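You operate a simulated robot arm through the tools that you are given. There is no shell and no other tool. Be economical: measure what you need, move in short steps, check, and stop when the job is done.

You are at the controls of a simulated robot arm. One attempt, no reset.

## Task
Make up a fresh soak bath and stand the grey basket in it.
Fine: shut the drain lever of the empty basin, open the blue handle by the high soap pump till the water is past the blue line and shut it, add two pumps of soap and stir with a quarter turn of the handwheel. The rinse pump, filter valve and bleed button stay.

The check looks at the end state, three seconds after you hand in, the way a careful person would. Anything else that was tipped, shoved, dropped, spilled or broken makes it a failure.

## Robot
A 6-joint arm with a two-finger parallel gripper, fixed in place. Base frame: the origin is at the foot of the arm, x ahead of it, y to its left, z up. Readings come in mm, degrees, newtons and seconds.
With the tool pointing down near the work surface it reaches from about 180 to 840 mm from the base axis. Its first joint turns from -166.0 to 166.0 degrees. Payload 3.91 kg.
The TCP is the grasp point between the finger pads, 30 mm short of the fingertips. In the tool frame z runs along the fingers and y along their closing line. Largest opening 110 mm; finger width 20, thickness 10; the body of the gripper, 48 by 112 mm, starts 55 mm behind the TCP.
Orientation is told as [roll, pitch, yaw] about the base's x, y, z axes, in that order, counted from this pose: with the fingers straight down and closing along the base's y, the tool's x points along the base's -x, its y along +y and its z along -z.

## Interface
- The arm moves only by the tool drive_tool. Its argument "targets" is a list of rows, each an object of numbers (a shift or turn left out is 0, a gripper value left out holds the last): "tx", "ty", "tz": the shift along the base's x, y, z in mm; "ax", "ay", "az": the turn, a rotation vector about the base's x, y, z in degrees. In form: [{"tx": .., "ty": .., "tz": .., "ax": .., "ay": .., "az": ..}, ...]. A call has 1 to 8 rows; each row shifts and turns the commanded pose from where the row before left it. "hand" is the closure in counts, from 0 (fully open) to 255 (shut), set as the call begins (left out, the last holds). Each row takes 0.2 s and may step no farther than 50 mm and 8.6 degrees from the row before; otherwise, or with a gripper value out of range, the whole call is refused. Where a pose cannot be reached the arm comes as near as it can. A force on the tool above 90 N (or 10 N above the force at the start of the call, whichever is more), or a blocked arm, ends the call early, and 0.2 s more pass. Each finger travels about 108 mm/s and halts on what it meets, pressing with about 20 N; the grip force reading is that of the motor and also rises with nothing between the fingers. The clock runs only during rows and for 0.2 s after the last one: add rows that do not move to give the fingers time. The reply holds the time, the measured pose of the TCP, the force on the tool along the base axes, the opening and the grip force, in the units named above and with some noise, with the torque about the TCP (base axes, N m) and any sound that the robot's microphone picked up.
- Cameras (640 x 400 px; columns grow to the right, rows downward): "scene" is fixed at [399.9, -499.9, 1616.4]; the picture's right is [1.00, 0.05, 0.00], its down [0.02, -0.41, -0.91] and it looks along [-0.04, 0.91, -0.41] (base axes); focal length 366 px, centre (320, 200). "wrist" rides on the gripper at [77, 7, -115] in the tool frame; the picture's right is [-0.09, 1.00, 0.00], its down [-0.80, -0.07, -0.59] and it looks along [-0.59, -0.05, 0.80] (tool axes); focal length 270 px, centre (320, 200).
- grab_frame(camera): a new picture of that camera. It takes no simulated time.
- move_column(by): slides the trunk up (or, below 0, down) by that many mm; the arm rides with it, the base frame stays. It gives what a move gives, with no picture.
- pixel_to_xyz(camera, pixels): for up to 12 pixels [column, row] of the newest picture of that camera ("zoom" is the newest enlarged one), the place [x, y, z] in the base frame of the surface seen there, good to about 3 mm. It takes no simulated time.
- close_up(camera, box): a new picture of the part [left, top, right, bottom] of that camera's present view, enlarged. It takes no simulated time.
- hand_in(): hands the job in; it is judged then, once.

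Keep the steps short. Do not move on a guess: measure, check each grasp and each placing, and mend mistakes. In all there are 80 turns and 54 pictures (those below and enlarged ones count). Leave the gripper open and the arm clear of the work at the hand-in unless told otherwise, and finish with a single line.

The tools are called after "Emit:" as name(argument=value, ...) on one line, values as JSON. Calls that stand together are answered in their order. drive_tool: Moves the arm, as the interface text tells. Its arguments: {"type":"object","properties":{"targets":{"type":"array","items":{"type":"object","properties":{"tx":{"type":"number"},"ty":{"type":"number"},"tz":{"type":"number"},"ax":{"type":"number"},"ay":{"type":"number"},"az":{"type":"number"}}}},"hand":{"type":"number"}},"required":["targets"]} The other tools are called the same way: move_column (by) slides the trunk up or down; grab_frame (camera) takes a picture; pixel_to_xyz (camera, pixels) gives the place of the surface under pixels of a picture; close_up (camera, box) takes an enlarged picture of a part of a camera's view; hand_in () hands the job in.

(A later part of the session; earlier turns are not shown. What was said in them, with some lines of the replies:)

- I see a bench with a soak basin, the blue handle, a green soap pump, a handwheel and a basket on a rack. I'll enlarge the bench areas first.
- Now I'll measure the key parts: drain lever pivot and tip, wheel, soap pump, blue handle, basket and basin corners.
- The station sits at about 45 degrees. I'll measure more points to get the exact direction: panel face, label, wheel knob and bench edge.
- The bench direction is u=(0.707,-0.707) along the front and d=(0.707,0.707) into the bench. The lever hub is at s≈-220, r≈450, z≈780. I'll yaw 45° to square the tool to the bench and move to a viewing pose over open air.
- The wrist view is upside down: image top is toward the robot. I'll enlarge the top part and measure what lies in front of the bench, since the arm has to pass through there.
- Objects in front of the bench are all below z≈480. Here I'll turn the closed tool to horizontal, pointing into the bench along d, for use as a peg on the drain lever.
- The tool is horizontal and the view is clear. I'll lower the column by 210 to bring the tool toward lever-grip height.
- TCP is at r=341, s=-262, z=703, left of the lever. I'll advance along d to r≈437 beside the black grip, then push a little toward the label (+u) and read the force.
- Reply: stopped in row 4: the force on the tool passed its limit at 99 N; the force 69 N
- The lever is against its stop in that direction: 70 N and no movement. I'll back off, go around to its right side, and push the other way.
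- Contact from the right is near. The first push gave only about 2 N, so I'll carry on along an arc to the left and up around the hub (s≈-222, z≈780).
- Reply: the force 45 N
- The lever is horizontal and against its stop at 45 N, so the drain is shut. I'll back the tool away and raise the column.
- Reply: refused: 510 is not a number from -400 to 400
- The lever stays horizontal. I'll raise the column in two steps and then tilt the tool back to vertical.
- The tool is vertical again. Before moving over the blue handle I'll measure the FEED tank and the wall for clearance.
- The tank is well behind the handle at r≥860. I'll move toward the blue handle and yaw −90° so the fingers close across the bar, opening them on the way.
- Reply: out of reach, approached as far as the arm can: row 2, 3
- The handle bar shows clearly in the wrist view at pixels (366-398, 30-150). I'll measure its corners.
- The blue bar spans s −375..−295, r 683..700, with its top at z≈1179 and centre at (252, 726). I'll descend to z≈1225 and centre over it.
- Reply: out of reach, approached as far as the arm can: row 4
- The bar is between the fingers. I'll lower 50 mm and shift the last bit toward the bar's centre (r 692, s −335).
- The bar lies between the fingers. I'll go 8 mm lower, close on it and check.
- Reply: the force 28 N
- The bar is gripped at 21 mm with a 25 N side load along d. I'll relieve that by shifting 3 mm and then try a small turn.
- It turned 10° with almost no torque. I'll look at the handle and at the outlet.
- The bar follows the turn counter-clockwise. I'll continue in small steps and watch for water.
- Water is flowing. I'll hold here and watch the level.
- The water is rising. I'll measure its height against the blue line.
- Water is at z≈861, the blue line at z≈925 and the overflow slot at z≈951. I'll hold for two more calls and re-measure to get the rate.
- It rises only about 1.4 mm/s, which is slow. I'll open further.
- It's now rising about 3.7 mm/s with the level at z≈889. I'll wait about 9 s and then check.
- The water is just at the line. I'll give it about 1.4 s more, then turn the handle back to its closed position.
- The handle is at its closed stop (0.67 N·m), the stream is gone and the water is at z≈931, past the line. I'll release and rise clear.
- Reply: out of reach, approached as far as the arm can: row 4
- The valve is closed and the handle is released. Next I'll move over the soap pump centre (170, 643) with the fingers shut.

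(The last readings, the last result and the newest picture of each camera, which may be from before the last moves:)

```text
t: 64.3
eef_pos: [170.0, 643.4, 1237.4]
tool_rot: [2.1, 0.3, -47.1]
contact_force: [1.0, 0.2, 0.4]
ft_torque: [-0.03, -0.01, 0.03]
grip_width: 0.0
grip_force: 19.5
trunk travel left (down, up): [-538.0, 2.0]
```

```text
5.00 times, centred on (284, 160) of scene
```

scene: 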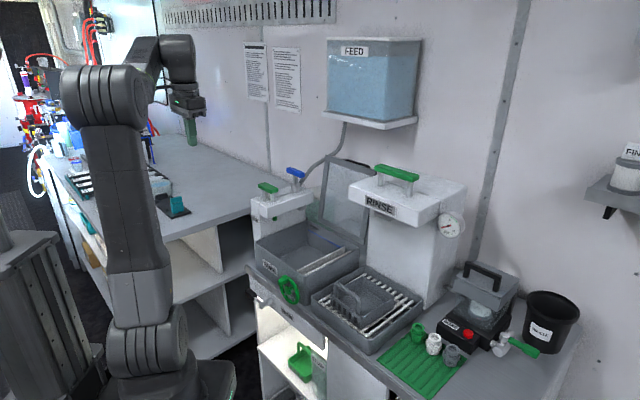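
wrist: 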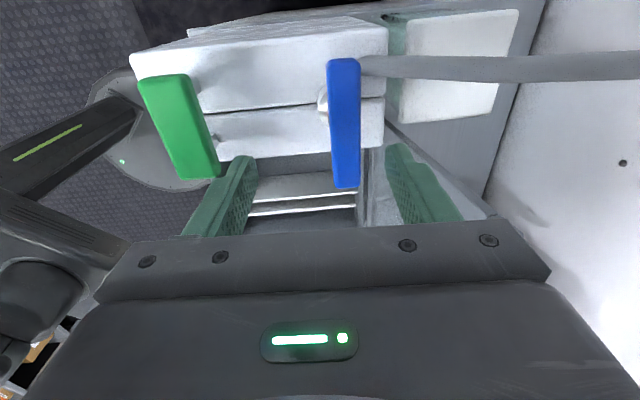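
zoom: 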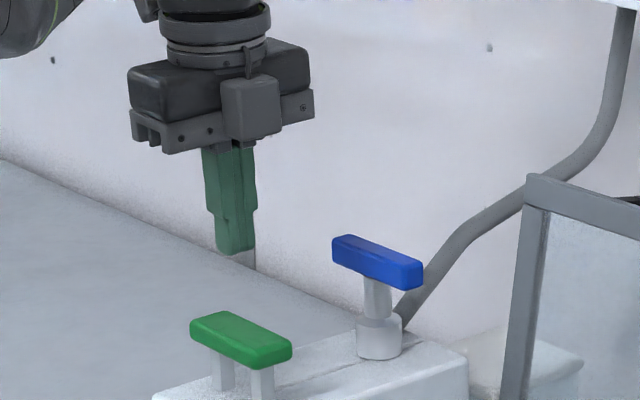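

The tool is right above. I'll go down to just above the handle (tips at z≈1158), then press gently.

Emit:
drive_tool(targets=[{"tz": -25}, {"tz": -23}, {}])

Emit:
drive_tool(targets=[{"tz": -5}, {"tz": -5}, {"tz": -5}, {"tz": -5}, {}])

Emit:
close_up(camera="scene", box=[220, 150, 348, 230])

```text
t: 65.1
eef_pos: [170.6, 642.4, 1188.2]
tool_rot: [2.1, 0.3, -46.9]
contact_force: [0.2, 0.6, 0.7]
ft_torque: [0.0, 0.0, 0.02]
grip_width: 0.1
grip_force: 20.2
trunk travel left (down, up): [-538.0, 2.0]
```

```text
t: 66.3
eef_pos: [171.6, 643.2, 1167.0]
tool_rot: [2.1, 0.1, -47.0]
contact_force: [0.2, -0.5, 7.2]
ft_torque: [-0.04, 0.06, -0.05]
grip_width: 0.0
grip_force: 20.2
trunk travel left (down, up): [-538.0, 2.0]
```

```text
5.00 times, centred on (284, 190) of scene
```

zoom: 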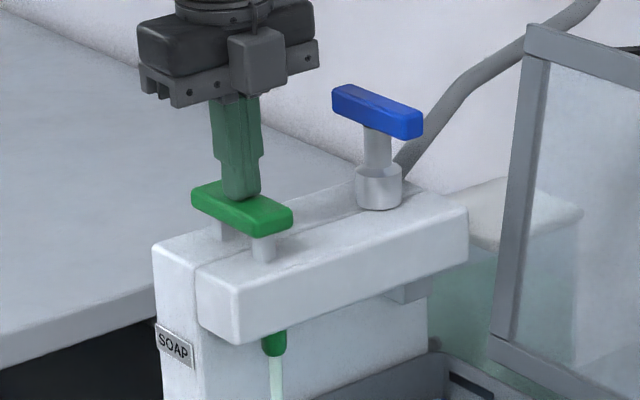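

Pressed 14 mm against a 7 N spring, and soap is coming out. I'll press on to the end of the stroke.

Emit:
drive_tool(targets=[{"tz": -4}, {"tz": -4}, {"tz": -4}, {"tz": -4}, {}])

```text
t: 67.5
eef_pos: [170.4, 641.9, 1155.0]
tool_rot: [2.5, 0.6, -47.0]
contact_force: [1.0, 7.5, 33.4]
ft_torque: [0.03, -0.06, 0.04]
grip_width: 0.2
grip_force: 20.0
trunk travel left (down, up): [-538.0, 2.0]
```

It bottomed out at 33 N. I'll rise fully and check that the handle springs back.

Emit:
drive_tool(targets=[{"tz": 12}, {"tz": 14}, {"tz": 14}, {}, {}, {}])

Emit:
close_up(camera="scene", box=[220, 150, 380, 270])

```text
t: 68.9
eef_pos: [171.5, 642.6, 1191.9]
tool_rot: [2.1, 0.4, -47.0]
contact_force: [-1.0, 0.1, 0.2]
ft_torque: [0.0, 0.0, -0.04]
grip_width: 0.2
grip_force: 19.9
trunk travel left (down, up): [-538.0, 2.0]
```

```text
3.33 times, centred on (300, 210) of scene
```

zoom: 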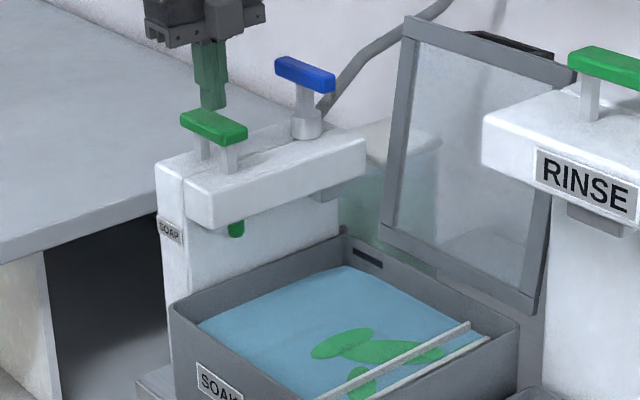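

The handle is back up and there are green soap blots on the water: pump one is done. I'll make the second full stroke the same way.

Emit:
drive_tool(targets=[{"tz": -10}, {"tz": -7}, {"tz": -6}, {"tz": -6}, {"tz": -6}, {"tz": -4}, {}])

Emit:
drive_tool(targets=[{"tz": 12}, {"tz": 14}, {"tz": 20}, {"tz": 20}, {}, {}])

Emit:
close_up(camera="scene", box=[220, 150, 380, 270])

```text
t: 70.5
eef_pos: [171.3, 643.3, 1155.4]
tool_rot: [2.4, 0.5, -46.9]
contact_force: [1.4, 8.2, 28.3]
ft_torque: [0.04, -0.07, 0.01]
grip_width: 0.0
grip_force: 19.6
trunk travel left (down, up): [-538.0, 2.0]
```

```text
t: 71.9
eef_pos: [170.5, 644.2, 1217.7]
tool_rot: [2.1, 0.4, -47.0]
contact_force: [-0.1, 0.2, -0.5]
ft_torque: [0.05, -0.01, -0.01]
grip_width: 0.1
grip_force: 20.0
trunk travel left (down, up): [-538.0, 2.0]
```

```text
3.33 times, centred on (300, 210) of scene
```

zoom: 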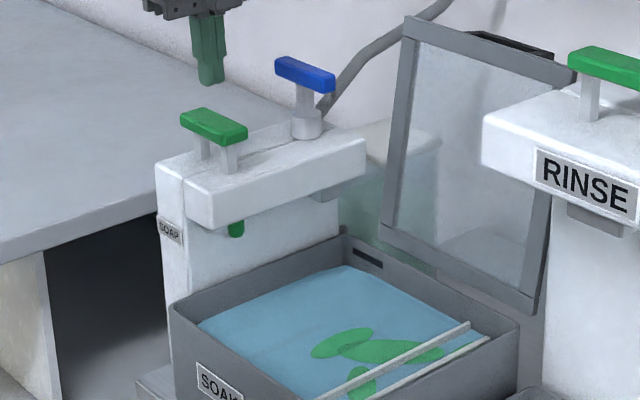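

Both strokes are done and the handle is back. Next is the handwheel. I'll move over the front of the basin, correct the small tilt and yaw, and then look at the wheel.

Emit:
drive_tool(targets=[{"tx": 8, "ty": -45, "ax": -2, "az": 2}, {"tx": 8, "ty": -45}, {"tx": 8, "ty": -45}, {"tx": 8, "ty": -45}, {"tx": 5, "ty": -45}, {"tx": 5, "ty": -35}, {}])

Emit:
move_column(by=-120)

Emit:
grab_frame(camera="wrist")

```text
t: 73.5
eef_pos: [213.2, 381.9, 1218.2]
tool_rot: [0.7, -1.2, -44.9]
contact_force: [-0.1, -0.1, -0.9]
ft_torque: [0.03, 0.02, -0.03]
grip_width: 0.1
grip_force: 19.5
trunk travel left (down, up): [-538.0, 2.0]
```

```text
t: 75.0
eef_pos: [212.3, 382.0, 1100.1]
tool_rot: [0.7, -1.2, -44.9]
contact_force: [0.1, 0.0, 0.7]
ft_torque: [-0.02, -0.01, 0.01]
grip_width: 0.0
grip_force: 20.3
trunk travel left (down, up): [-418.0, 122.0]
```

```text
20 pictures are left
```

wrist: 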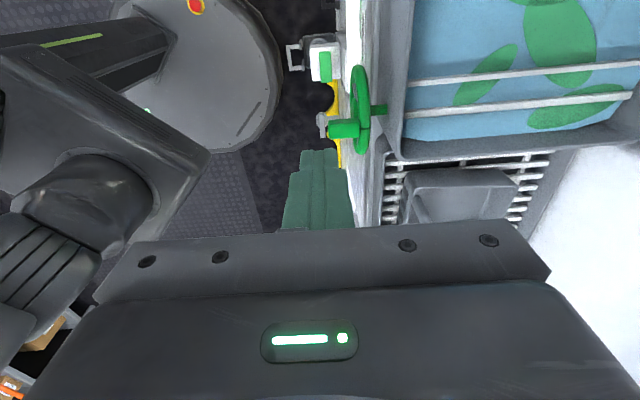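

The wheel is at about (362,110), with its knob block at (345,128) on the near side. I'll measure both.

Emit:
pixel_to_xyz(camera="wrist", pixels=[[332, 128], [345, 128], [355, 128], [345, 121], [345, 135], [360, 75], [363, 145], [361, 90], [380, 110], [460, 188], [412, 200], [425, 188]])

```text
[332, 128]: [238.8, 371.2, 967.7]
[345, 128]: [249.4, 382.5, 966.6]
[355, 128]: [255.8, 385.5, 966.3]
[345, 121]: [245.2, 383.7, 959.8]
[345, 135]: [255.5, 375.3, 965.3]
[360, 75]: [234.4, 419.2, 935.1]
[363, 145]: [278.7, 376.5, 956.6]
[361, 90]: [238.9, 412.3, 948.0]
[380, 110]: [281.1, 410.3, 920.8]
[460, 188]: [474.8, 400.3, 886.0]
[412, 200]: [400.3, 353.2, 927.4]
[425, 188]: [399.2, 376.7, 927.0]
```

The hub axis is at s≈−91, z≈921. The knob is at r 431–455 with its top at z≈967, and the rim plane is at r≈460. I'll lower the closed fingers just left of the knob at r≈439.

Emit:
drive_tool(targets=[{"tx": 6, "ty": 7, "tz": -40}, {"tx": 6, "ty": 7, "tz": -40}, {"tz": -38}, {}])

Emit:
close_up(camera="scene", box=[230, 220, 358, 300])

```text
t: 76.0
eef_pos: [224.5, 397.6, 980.7]
tool_rot: [0.7, -1.2, -45.0]
contact_force: [0.1, -0.6, -0.2]
ft_torque: [-0.04, 0.01, 0.05]
grip_width: 0.2
grip_force: 19.8
trunk travel left (down, up): [-418.0, 122.0]
```

```text
5.00 times, centred on (294, 260) of scene
```

zoom: 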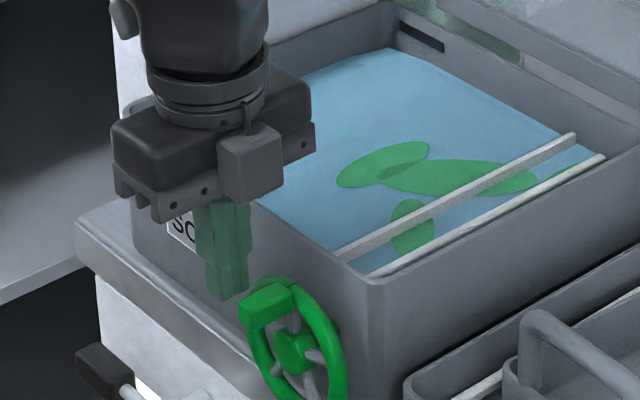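

The finger is left of the knob and in front of the rim. I'll push right along the arc, first third.

Emit:
drive_tool(targets=[{"tx": 8.8, "ty": -8.8}, {"tx": 8.5, "ty": -8.5, "tz": 1}, {"tx": 7.8, "ty": -7.8, "tz": 1}, {}])

Emit:
close_up(camera="scene", box=[230, 220, 358, 300])

```text
t: 76.8
eef_pos: [235.5, 386.5, 981.6]
tool_rot: [0.9, 0.1, -45.0]
contact_force: [-61.6, 47.2, -16.6]
ft_torque: [1.45, 2.12, -0.08]
grip_width: 0.0
grip_force: 19.5
trunk travel left (down, up): [-418.0, 122.0]
stopped in row 3: the force on the tool passed its limit at 101 N (the readings are from after the stop); the commanded pose is now the measured one
```

```text
5.00 times, centred on (294, 260) of scene
```

zoom: 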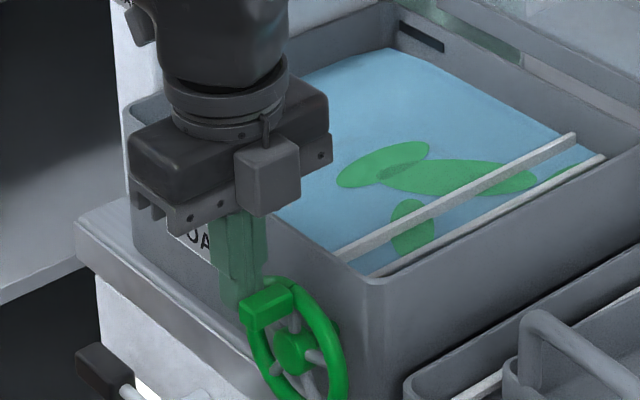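

The wheel has a stop that way. I'll back off, rise over the knob and come down on its right side to push the other way.

Emit:
drive_tool(targets=[{"tx": -5, "ty": 5}, {"tz": 30}, {"tx": 19, "ty": -19}, {"tx": 19, "ty": -19}, {"tz": -30}, {}])

Emit:
drive_tool(targets=[{"tx": -8, "ty": 8}, {"tx": -8, "ty": 8, "tz": 1}, {"tx": -7.8, "ty": 7.8, "tz": 1}, {}])

Emit:
close_up(camera="scene", box=[230, 220, 358, 300])

```text
t: 78.2
eef_pos: [277.2, 344.0, 983.7]
tool_rot: [0.7, -0.1, -45.1]
contact_force: [-0.6, -0.3, 0.6]
ft_torque: [-0.01, 0.0, 0.03]
grip_width: 0.0
grip_force: 20.0
trunk travel left (down, up): [-418.0, 122.0]
```

```text
t: 79.2
eef_pos: [253.4, 369.5, 984.6]
tool_rot: [0.8, -0.1, -45.0]
contact_force: [-0.2, 0.4, 0.2]
ft_torque: [-0.02, 0.02, -0.02]
grip_width: 0.0
grip_force: 20.0
trunk travel left (down, up): [-418.0, 122.0]
```

```text
5.00 times, centred on (294, 260) of scene
```

zoom: 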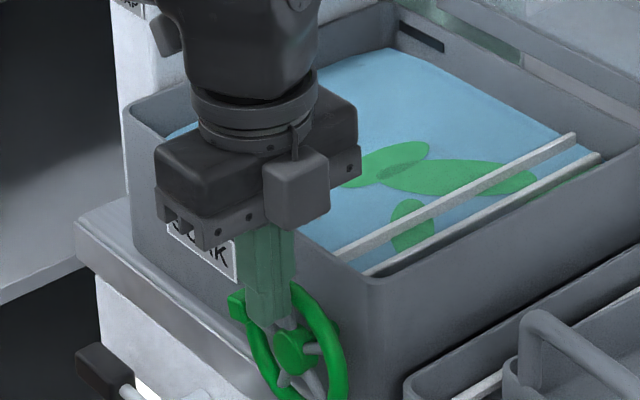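

The wheel turns freely this way. I'll continue the arc to the left and down to the quarter turn.

Emit:
drive_tool(targets=[{"tx": -9.2, "ty": 9.2}, {"tx": -7.8, "ty": 7.8, "tz": -3}, {"tx": -7, "ty": 7, "tz": -5}, {"tx": -6.4, "ty": 6.4, "tz": -8}, {"tx": -4.2, "ty": 4.2, "tz": -9}, {}])

Emit:
close_up(camera="scene", box=[230, 220, 358, 300])

```text
t: 80.6
eef_pos: [218.6, 402.7, 959.4]
tool_rot: [0.8, -0.2, -45.1]
contact_force: [-0.2, -0.7, -0.5]
ft_torque: [-0.04, -0.02, 0.01]
grip_width: 0.0
grip_force: 20.6
trunk travel left (down, up): [-418.0, 122.0]
```

```text
5.00 times, centred on (294, 260) of scene
```

zoom: 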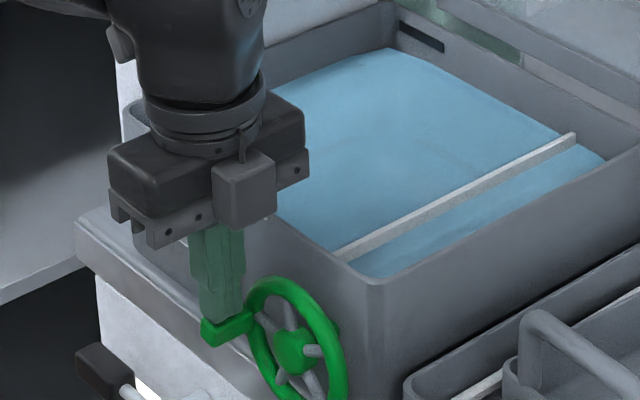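

The soap is mixed in and the knob is at about 90°. I'll press a few mm more to confirm the full quarter turn.

Emit:
drive_tool(targets=[{"tz": -3}, {"tz": -3}, {}])

```text
t: 81.4
eef_pos: [219.5, 401.2, 955.2]
tool_rot: [0.8, -0.2, -45.1]
contact_force: [-0.2, 1.7, 0.0]
ft_torque: [0.02, -0.01, 0.0]
grip_width: 0.0
grip_force: 20.1
trunk travel left (down, up): [-418.0, 122.0]
```

No stop force. I'll rise clear and view the wheel.

Emit:
drive_tool(targets=[{"tz": 40}, {"tz": 40}, {"tz": 45}, {}])

Emit:
close_up(camera="scene", box=[250, 230, 430, 343])

Emit:
pixel_to_xyz(camera="zoom", pixels=[[110, 200], [138, 220], [162, 208]])

```text
t: 82.4
eef_pos: [218.0, 403.1, 1079.7]
tool_rot: [0.8, -0.3, -45.2]
contact_force: [-0.1, 0.3, 0.5]
ft_torque: [0.02, 0.04, 0.01]
grip_width: 0.0
grip_force: 20.1
trunk travel left (down, up): [-418.0, 122.0]
```

```text
3.54 times, centred on (340, 286) of scene
```

zoom: 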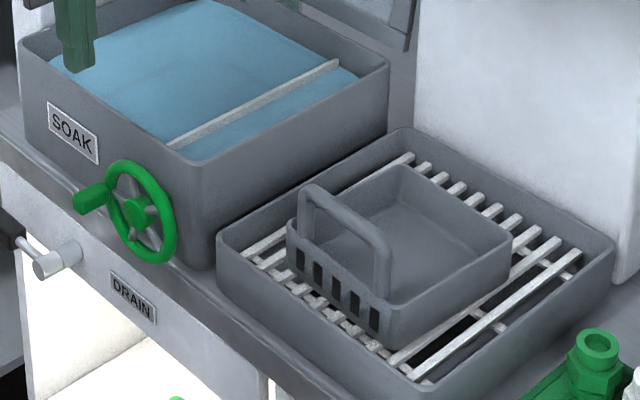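

```text
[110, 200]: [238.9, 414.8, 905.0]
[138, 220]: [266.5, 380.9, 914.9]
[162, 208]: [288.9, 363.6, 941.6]
```

The quarter turn is complete: the knob is horizontal at left. For the basket I need the clearance around the RINSE head and the divider bar position, so I'll measure those along with the basket.

Emit:
pixel_to_xyz(camera="zoom", pixels=[[172, 143], [335, 65], [315, 190], [345, 215], [380, 240], [300, 210], [292, 220], [388, 300], [508, 230], [400, 172], [440, 240], [400, 270]])

Emit:
pixel_to_xyz(camera="scene", pixels=[[352, 185], [352, 195], [438, 205], [400, 215], [375, 172], [415, 180], [330, 240], [332, 158]])

```text
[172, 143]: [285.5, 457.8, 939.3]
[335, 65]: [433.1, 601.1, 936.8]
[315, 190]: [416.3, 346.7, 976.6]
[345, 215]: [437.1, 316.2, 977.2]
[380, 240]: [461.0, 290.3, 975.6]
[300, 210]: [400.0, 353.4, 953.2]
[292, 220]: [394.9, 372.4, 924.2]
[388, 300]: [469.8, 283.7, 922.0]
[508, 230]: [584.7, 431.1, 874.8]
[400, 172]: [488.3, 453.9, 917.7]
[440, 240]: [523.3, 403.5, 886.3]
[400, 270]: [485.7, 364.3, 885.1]
```

```text
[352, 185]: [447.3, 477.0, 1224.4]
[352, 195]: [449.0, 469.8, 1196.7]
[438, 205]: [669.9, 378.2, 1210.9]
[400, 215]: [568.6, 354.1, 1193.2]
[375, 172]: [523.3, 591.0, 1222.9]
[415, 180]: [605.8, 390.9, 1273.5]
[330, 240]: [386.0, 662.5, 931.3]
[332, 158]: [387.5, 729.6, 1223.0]
```

The RINSE head front is at r≈653, clear of my path at r≈532. I'll measure the SOAP head edges, since the camera on the gripper could come near it when placing.

Emit:
pixel_to_xyz(camera="scene", pixels=[[313, 193], [312, 203], [269, 216], [262, 206], [290, 207], [275, 225], [262, 228], [318, 209], [300, 200]])

Emit:
drive_tool(targets=[{"tx": 40, "ty": -4, "tz": 10}, {"tx": 40, "ty": -5, "tz": 10}, {"tx": 40, "ty": -5, "tz": 10}, {"tx": 30, "ty": -5, "tz": 10}, {}], hand=100)

Emit:
grab_frame(camera="wrist")

```text
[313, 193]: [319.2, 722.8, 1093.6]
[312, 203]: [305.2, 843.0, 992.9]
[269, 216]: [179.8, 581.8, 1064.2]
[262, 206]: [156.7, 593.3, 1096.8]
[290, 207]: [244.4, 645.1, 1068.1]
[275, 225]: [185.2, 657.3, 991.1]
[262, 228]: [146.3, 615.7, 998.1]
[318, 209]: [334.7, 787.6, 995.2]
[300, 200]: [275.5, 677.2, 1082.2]
```

```text
t: 83.6
eef_pos: [369.8, 384.1, 1119.2]
tool_rot: [0.7, -0.1, -45.1]
contact_force: [-1.2, 0.8, 0.0]
ft_torque: [0.01, 0.01, 0.01]
grip_width: 66.9
grip_force: 0.1
trunk travel left (down, up): [-418.0, 122.0]
```

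```text
14 pictures are left
```

wrist: 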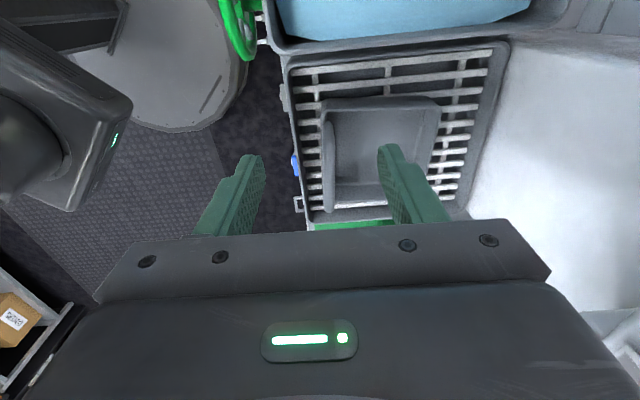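

The SOAP head's right face is at s≈−284, where a camera on the −u side would collide when placing. So I'll flip the tool 180° for the basket, putting the camera on the +u side. First I'll measure the handle from here.

Emit:
pixel_to_xyz(camera="wrist", pixels=[[329, 130], [329, 160], [332, 190], [324, 160], [335, 160], [325, 105], [437, 105], [437, 150], [380, 180], [380, 150], [345, 150], [322, 180]])

Emit:
close_up(camera="wrist", box=[280, 80, 480, 230])

```text
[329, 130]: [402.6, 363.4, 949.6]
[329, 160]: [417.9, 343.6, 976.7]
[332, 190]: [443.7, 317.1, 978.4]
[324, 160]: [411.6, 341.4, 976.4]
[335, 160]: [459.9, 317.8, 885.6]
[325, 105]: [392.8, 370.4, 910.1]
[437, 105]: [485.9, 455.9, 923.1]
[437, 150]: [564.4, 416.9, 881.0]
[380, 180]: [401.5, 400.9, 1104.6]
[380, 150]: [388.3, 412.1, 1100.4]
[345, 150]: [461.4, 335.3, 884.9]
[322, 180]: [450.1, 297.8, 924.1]
```

```text
2.67 times, centred on (380, 155) of wrist
```

zoom: 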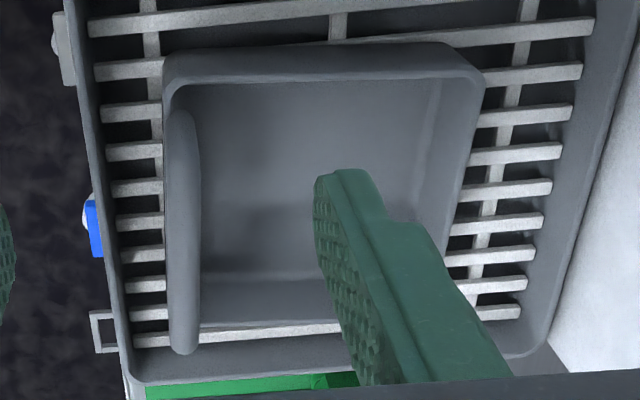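

The handle bar sits in the plane of the front wall at r≈537, centre s≈80, top z≈977. The rim is at z 924 and the floor at 885. I'll step back 80 mm from the RINSE head and flip the tool +180° in yaw.

Emit:
drive_tool(targets=[{"tx": -28, "ty": -28, "tz": 15}, {"tx": -28, "ty": -28}, {"az": 8.5}, {"az": 8.5}, {"az": 8.5}, {"az": 8.5}, {"az": 8.5}, {"az": 8.5}])

Emit:
drive_tool(targets=[{"az": 8.5}, {"az": 8.5}, {"az": 8.5}, {"az": 8.5}, {"az": 8.5}, {"az": 8.5}, {"az": 8.5}, {"az": 8.5}])

Emit:
drive_tool(targets=[{"az": 8.5}, {"az": 8.5}, {"az": 8.5}, {"az": 8.5}, {"az": 8.5}, {"az": 8.5}, {"az": 8.5}, {}])

```text
t: 85.4
eef_pos: [312.8, 327.4, 1133.6]
tool_rot: [0.8, -0.1, 6.0]
contact_force: [-0.1, -0.9, 0.8]
ft_torque: [0.03, 0.03, 0.03]
grip_width: 66.6
grip_force: 0.1
trunk travel left (down, up): [-418.0, 122.0]
```

```text
t: 87.2
eef_pos: [312.6, 328.9, 1134.1]
tool_rot: [0.7, -0.2, 74.0]
contact_force: [-0.7, 0.0, 0.0]
ft_torque: [0.01, 0.0, 0.06]
grip_width: 67.1
grip_force: 0.0
trunk travel left (down, up): [-418.0, 122.0]
```

```text
t: 89.0
eef_pos: [313.1, 328.9, 1133.3]
tool_rot: [0.8, -0.2, 133.5]
contact_force: [0.3, 0.3, -0.5]
ft_torque: [0.0, -0.04, 0.0]
grip_width: 66.8
grip_force: 0.2
trunk travel left (down, up): [-418.0, 122.0]
```

The flip worked (yaw 133.5°). I'll move above the handle centre (436, 323) at z≈1020, with the fingertips above the bar.

Emit:
drive_tool(targets=[{"tx": 41, "ty": -2, "tz": -35, "az": 1.5}, {"tx": 41, "ty": -2, "tz": -40}, {"tx": 41, "ty": -2, "tz": -38}, {}])

Emit:
grab_frame(camera="wrist")

Emit:
close_up(camera="scene", box=[270, 220, 430, 320])

```text
refused: row 1 steps farther than a row can; nothing moved
```

```text
12 pictures are left
```

wrist: 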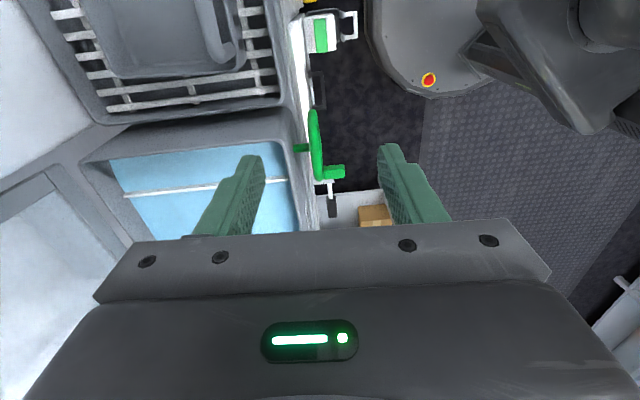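

```text
4.00 times, centred on (350, 270) of scene
```

zoom: 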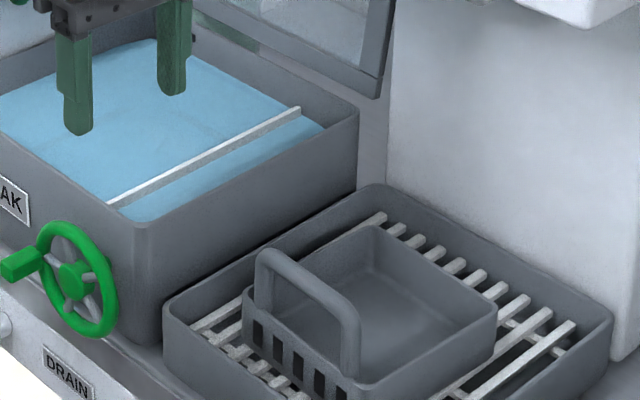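

Row one was too long, so I'll resend it in smaller steps and then look.

Emit:
drive_tool(targets=[{"tx": 31, "ty": -2, "tz": -25, "az": 1.5}, {"tx": 31, "ty": -2, "tz": -30}, {"tx": 31, "ty": -1, "tz": -30}, {"tx": 30, "ty": -1, "tz": -28}, {}])

Emit:
close_up(camera="scene", box=[270, 220, 430, 320])

Emit:
grab_frame(camera="wrist")

```text
t: 90.2
eef_pos: [435.5, 323.1, 1019.1]
tool_rot: [0.8, -0.2, 134.9]
contact_force: [0.8, -1.0, -0.2]
ft_torque: [0.0, -0.02, -0.03]
grip_width: 67.0
grip_force: 0.0
trunk travel left (down, up): [-418.0, 122.0]
```

```text
4.00 times, centred on (350, 270) of scene
```

zoom: 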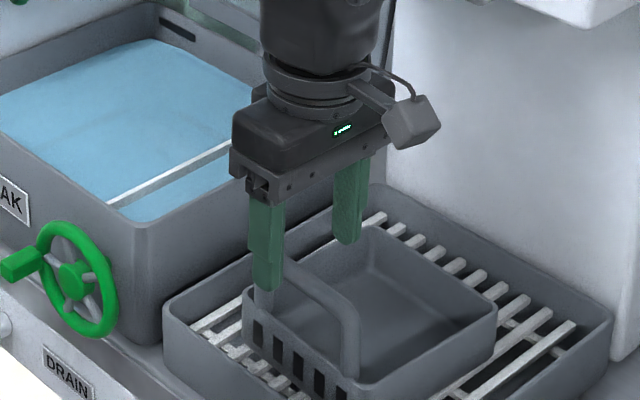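

```text
9 pictures are left
```

wrist: 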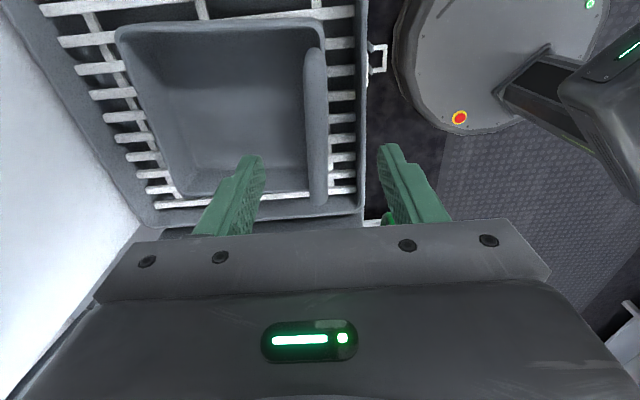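

The handle bar is between the fingers at columns 305-327. I'll measure its ends and sides for a precise centre.

Emit:
pixel_to_xyz(camera="wrist", pixels=[[316, 53], [316, 80], [316, 120], [317, 160], [317, 195], [308, 120], [324, 120], [310, 170], [325, 170], [312, 32], [322, 36]])

```text
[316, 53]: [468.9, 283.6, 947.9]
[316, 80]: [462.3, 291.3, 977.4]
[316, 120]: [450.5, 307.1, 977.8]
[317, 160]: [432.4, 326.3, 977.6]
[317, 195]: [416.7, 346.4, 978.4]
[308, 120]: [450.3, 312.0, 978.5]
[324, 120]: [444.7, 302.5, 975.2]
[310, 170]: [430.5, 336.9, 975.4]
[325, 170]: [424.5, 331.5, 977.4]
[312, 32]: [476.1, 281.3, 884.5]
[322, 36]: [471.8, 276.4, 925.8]
```

The TCP is centred on the bar (r 536, s 80). I'll lower to z≈942 so the fingers straddle both bar and front wall, then close.

Emit:
drive_tool(targets=[{"tz": -25}, {"tz": -25}, {"tz": -20}, {"tz": -7}, {}])

Emit:
drive_tool(targets=[{}, {}, {}, {}], hand=255)

```text
t: 91.4
eef_pos: [435.6, 324.0, 943.5]
tool_rot: [0.9, -0.2, 134.8]
contact_force: [0.2, 0.4, -0.2]
ft_torque: [0.0, 0.0, 0.03]
grip_width: 66.8
grip_force: 0.1
trunk travel left (down, up): [-418.0, 122.0]
```

```text
t: 92.4
eef_pos: [436.3, 323.3, 943.2]
tool_rot: [0.8, -0.3, 134.9]
contact_force: [-0.2, 0.2, 1.7]
ft_torque: [-0.01, -0.01, 0.0]
grip_width: 13.3
grip_force: 19.9
trunk travel left (down, up): [-418.0, 122.0]
```

Gripped at 13.3 mm. I'll lift 20 mm and check the weight and attitude.

Emit:
drive_tool(targets=[{"tz": 7}, {"tz": 7}, {"tz": 8}, {}])

Emit:
close_up(camera="scene", box=[270, 220, 430, 320])

```text
t: 93.4
eef_pos: [436.3, 321.6, 966.0]
tool_rot: [0.7, -0.3, 135.0]
contact_force: [0.0, 0.5, -1.1]
ft_torque: [-0.01, 0.05, -0.03]
grip_width: 12.9
grip_force: 20.5
trunk travel left (down, up): [-418.0, 122.0]
```

```text
4.00 times, centred on (350, 270) of scene
```

zoom: 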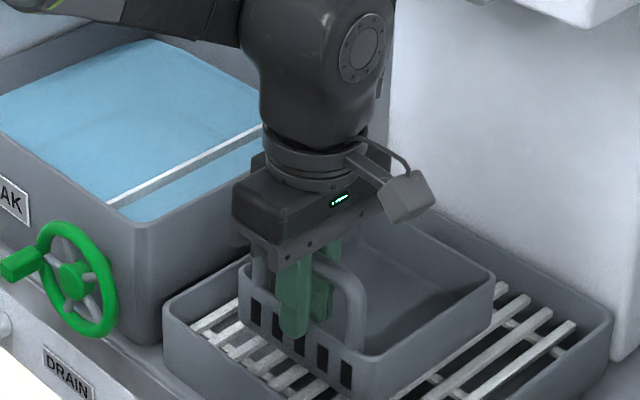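

The basket is lifted and looks level. I'll lift to z≈1058 to clear the basin rim (bottom at ≈995), then carry it along −u to over the left compartment.

Emit:
drive_tool(targets=[{"tz": 20}, {"tz": 24}, {"tz": 24}, {"tz": 24}, {}])

Emit:
drive_tool(targets=[{"tx": -20, "ty": 20}, {"tx": -22, "ty": 22}, {"tx": -22, "ty": 22}, {"tx": -22, "ty": 22}, {"tx": -22, "ty": 22}, {}])

Emit:
drive_tool(targets=[{"tx": -22, "ty": 22}, {"tx": -22, "ty": 22}, {"tx": -22, "ty": 22}, {"tx": -20, "ty": 24}, {"tx": -6, "ty": 14}, {}])

Emit:
close_up(camera="scene", box=[220, 180, 380, 280])

```text
t: 94.6
eef_pos: [435.3, 321.0, 1057.4]
tool_rot: [0.7, -0.3, 134.9]
contact_force: [0.1, 0.1, -1.1]
ft_torque: [-0.01, 0.0, -0.01]
grip_width: 13.0
grip_force: 20.0
trunk travel left (down, up): [-418.0, 122.0]
```

```text
t: 96.0
eef_pos: [328.3, 430.4, 1058.7]
tool_rot: [0.8, 0.0, 134.9]
contact_force: [-0.6, 0.7, -0.8]
ft_torque: [-0.04, 0.0, 0.01]
grip_width: 12.9
grip_force: 20.3
trunk travel left (down, up): [-418.0, 122.0]
```

```text
t: 97.4
eef_pos: [236.2, 533.2, 1057.8]
tool_rot: [0.9, -0.2, 134.9]
contact_force: [0.6, 0.2, -0.6]
ft_torque: [-0.03, 0.03, -0.03]
grip_width: 13.2
grip_force: 20.3
trunk travel left (down, up): [-418.0, 122.0]
```

```text
4.00 times, centred on (300, 230) of scene
```

zoom: 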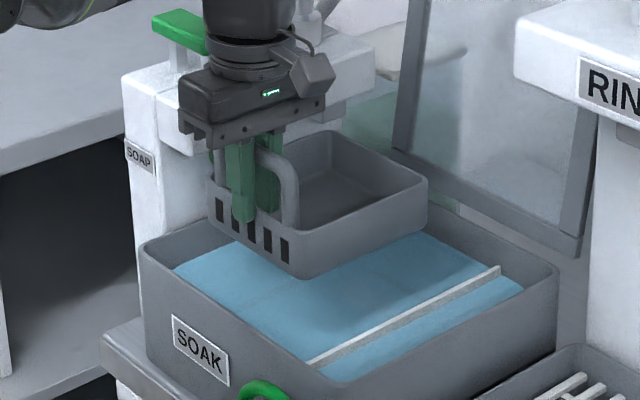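

The basket hangs level over the bath. I'll measure its corners and the basin's inner edges before lowering.

Emit:
pixel_to_xyz(camera="zoom", pixels=[[210, 185], [300, 235], [425, 182], [330, 133], [300, 275], [424, 220], [320, 362], [497, 268], [170, 262], [420, 240], [250, 255]])

```text
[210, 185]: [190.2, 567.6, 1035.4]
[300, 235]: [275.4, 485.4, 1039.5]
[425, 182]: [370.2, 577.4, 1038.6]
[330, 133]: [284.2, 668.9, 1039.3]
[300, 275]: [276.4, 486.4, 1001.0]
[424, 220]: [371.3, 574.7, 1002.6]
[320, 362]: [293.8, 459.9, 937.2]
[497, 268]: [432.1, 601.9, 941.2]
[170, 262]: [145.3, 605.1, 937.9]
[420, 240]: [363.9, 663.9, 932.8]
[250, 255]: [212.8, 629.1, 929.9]
```

The basket spans s −272..−147 and r 536..674. The compartment is s −322..−122, r 503..720. I'll shift 16 mm deeper so the gripper body clears the front rim, then lower 130 mm slowly.

Emit:
drive_tool(targets=[{"tx": 11, "ty": 11}, {"tz": -20}, {"tz": -20}, {"tz": -20}, {"tz": -15}, {"tz": -15}, {"tz": -15}, {}])

Emit:
drive_tool(targets=[{"tz": -8}, {"tz": -8}, {"tz": -6}, {}])

Emit:
close_up(camera="scene", box=[220, 180, 380, 280])

```text
t: 99.2
eef_pos: [247.1, 544.0, 953.9]
tool_rot: [0.8, -0.2, 134.9]
contact_force: [-0.6, 0.2, -1.4]
ft_torque: [0.0, 0.04, 0.04]
grip_width: 12.9
grip_force: 20.1
trunk travel left (down, up): [-418.0, 122.0]
```

```text
t: 100.2
eef_pos: [247.5, 546.1, 929.7]
tool_rot: [0.8, -0.2, 134.8]
contact_force: [-0.7, 0.4, 0.1]
ft_torque: [-0.07, 0.04, -0.03]
grip_width: 13.0
grip_force: 20.0
trunk travel left (down, up): [-418.0, 122.0]
```

```text
4.00 times, centred on (300, 230) of scene
```

zoom: 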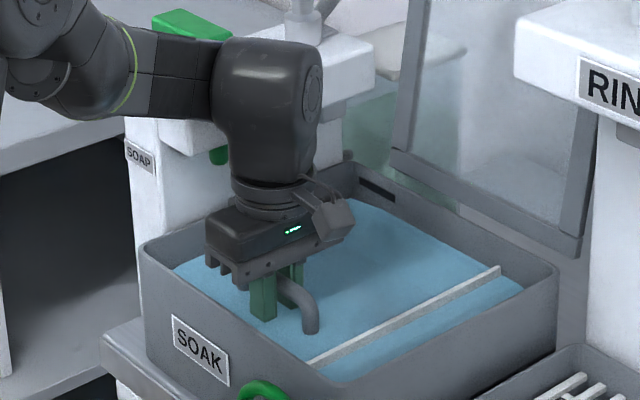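

The basket is under water, still gripped, with no contact yet at z≈930. I'll lower in 3 mm steps until it touches the floor.

Emit:
drive_tool(targets=[{"tz": -3}, {"tz": -3}, {}])

Emit:
drive_tool(targets=[{"tz": -3}, {"tz": -3}, {}])

```text
t: 101.0
eef_pos: [246.2, 543.5, 924.8]
tool_rot: [0.9, -0.1, 134.9]
contact_force: [-0.2, 0.6, -1.3]
ft_torque: [0.01, 0.03, 0.02]
grip_width: 13.0
grip_force: 20.3
trunk travel left (down, up): [-418.0, 122.0]
```

```text
t: 101.8
eef_pos: [247.5, 544.9, 918.1]
tool_rot: [0.9, -0.2, 135.0]
contact_force: [0.0, 0.7, 4.8]
ft_torque: [-0.11, -0.08, 0.0]
grip_width: 13.1
grip_force: 20.0
trunk travel left (down, up): [-418.0, 122.0]
```

It touched at 4.8 N. One more mm to seat it, then I'll open partway (fingers have room) and rise straight up.

Emit:
drive_tool(targets=[{"tz": -1}, {}])

Emit:
drive_tool(targets=[{}, {}, {}], hand=170)

Emit:
drive_tool(targets=[{"tz": 10}, {"tz": 20}, {"tz": 30}, {"tz": 40}, {"tz": 40}, {}])

Emit:
close_up(camera="scene", box=[220, 180, 380, 280])

```text
t: 102.4
eef_pos: [246.0, 544.6, 918.4]
tool_rot: [0.7, -0.2, 135.0]
contact_force: [-0.3, 1.1, 13.3]
ft_torque: [-0.13, -0.06, 0.0]
grip_width: 13.1
grip_force: 20.2
trunk travel left (down, up): [-418.0, 122.0]
```

```text
t: 103.2
eef_pos: [246.6, 545.1, 917.8]
tool_rot: [0.7, -0.3, 135.0]
contact_force: [0.6, 0.4, 0.0]
ft_torque: [-0.02, 0.02, 0.0]
grip_width: 36.5
grip_force: 0.1
trunk travel left (down, up): [-418.0, 122.0]
```

```text
t: 104.6
eef_pos: [247.3, 544.6, 1059.0]
tool_rot: [0.9, -0.2, 134.9]
contact_force: [0.1, -0.2, 0.6]
ft_torque: [-0.03, 0.02, 0.05]
grip_width: 36.6
grip_force: 0.0
trunk travel left (down, up): [-418.0, 122.0]
```

```text
4.00 times, centred on (300, 230) of scene
```

zoom: 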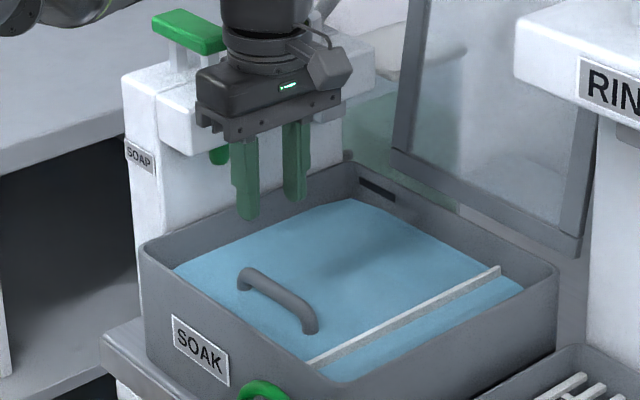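

The basket stands in the bath with its handle above the water. I'll measure the handle and water, then retreat toward the robot with the gripper open.

Emit:
pixel_to_xyz(camera="zoom", pixels=[[255, 273], [280, 288], [305, 305], [350, 240], [250, 310], [400, 300], [470, 310]])

Emit:
drive_tool(targets=[{"tx": -25, "ty": -25, "tz": 25}, {"tx": -28, "ty": -28, "tz": 25}, {"tx": -28, "ty": -28, "tz": 20}, {"tx": -28, "ty": -28, "tz": 10}, {"tx": -28, "ty": -28, "tz": 10}, {"tx": -20, "ty": -20}, {}], hand=0)

Emit:
grab_frame(camera="scene")

Emit:
close_up(camera="scene", box=[220, 150, 430, 345])

```text
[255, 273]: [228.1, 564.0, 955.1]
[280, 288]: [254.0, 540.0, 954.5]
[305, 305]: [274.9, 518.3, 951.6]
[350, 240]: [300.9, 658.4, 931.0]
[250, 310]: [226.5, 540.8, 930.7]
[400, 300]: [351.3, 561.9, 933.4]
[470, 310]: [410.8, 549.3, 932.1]
```

```text
t: 106.2
eef_pos: [89.4, 387.7, 1147.2]
tool_rot: [0.8, -0.1, 134.9]
contact_force: [0.3, -0.5, -0.5]
ft_torque: [0.0, 0.04, 0.03]
grip_width: 110.0
grip_force: 0.0
trunk travel left (down, up): [-418.0, 122.0]
```

```text
4 pictures are left
```

scene: 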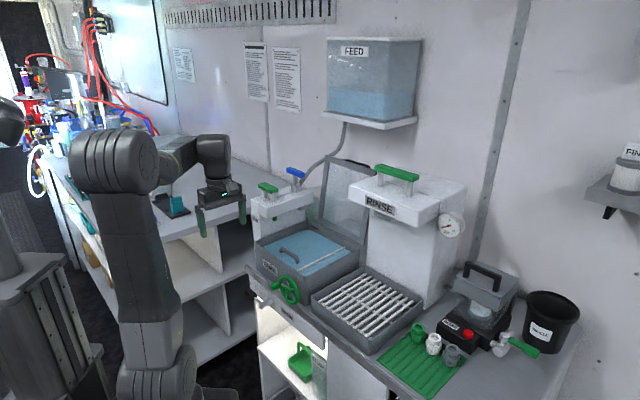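

```text
2.05 times, centred on (325, 248) of scene
```

zoom: 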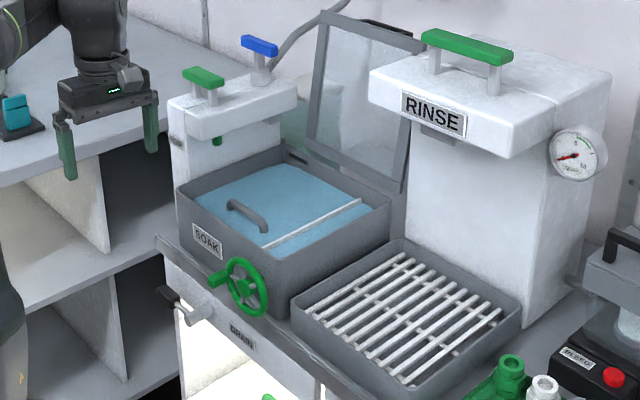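

The drain lever is shut, the valve is closed and the water at z≈931 is above the line at 925. The soap is mixed, the basket stands level, and the other controls are untouched. The arm is clear with the gripper open, so I'm handing in.

Emit:
hand_in()

```text
The job is handed in.
```

The soak bath is made up (drain shut, water just past the blue line, two pumps of soap, a quarter-turn stir) with the grey basket standing level in it, and the job is handed in.
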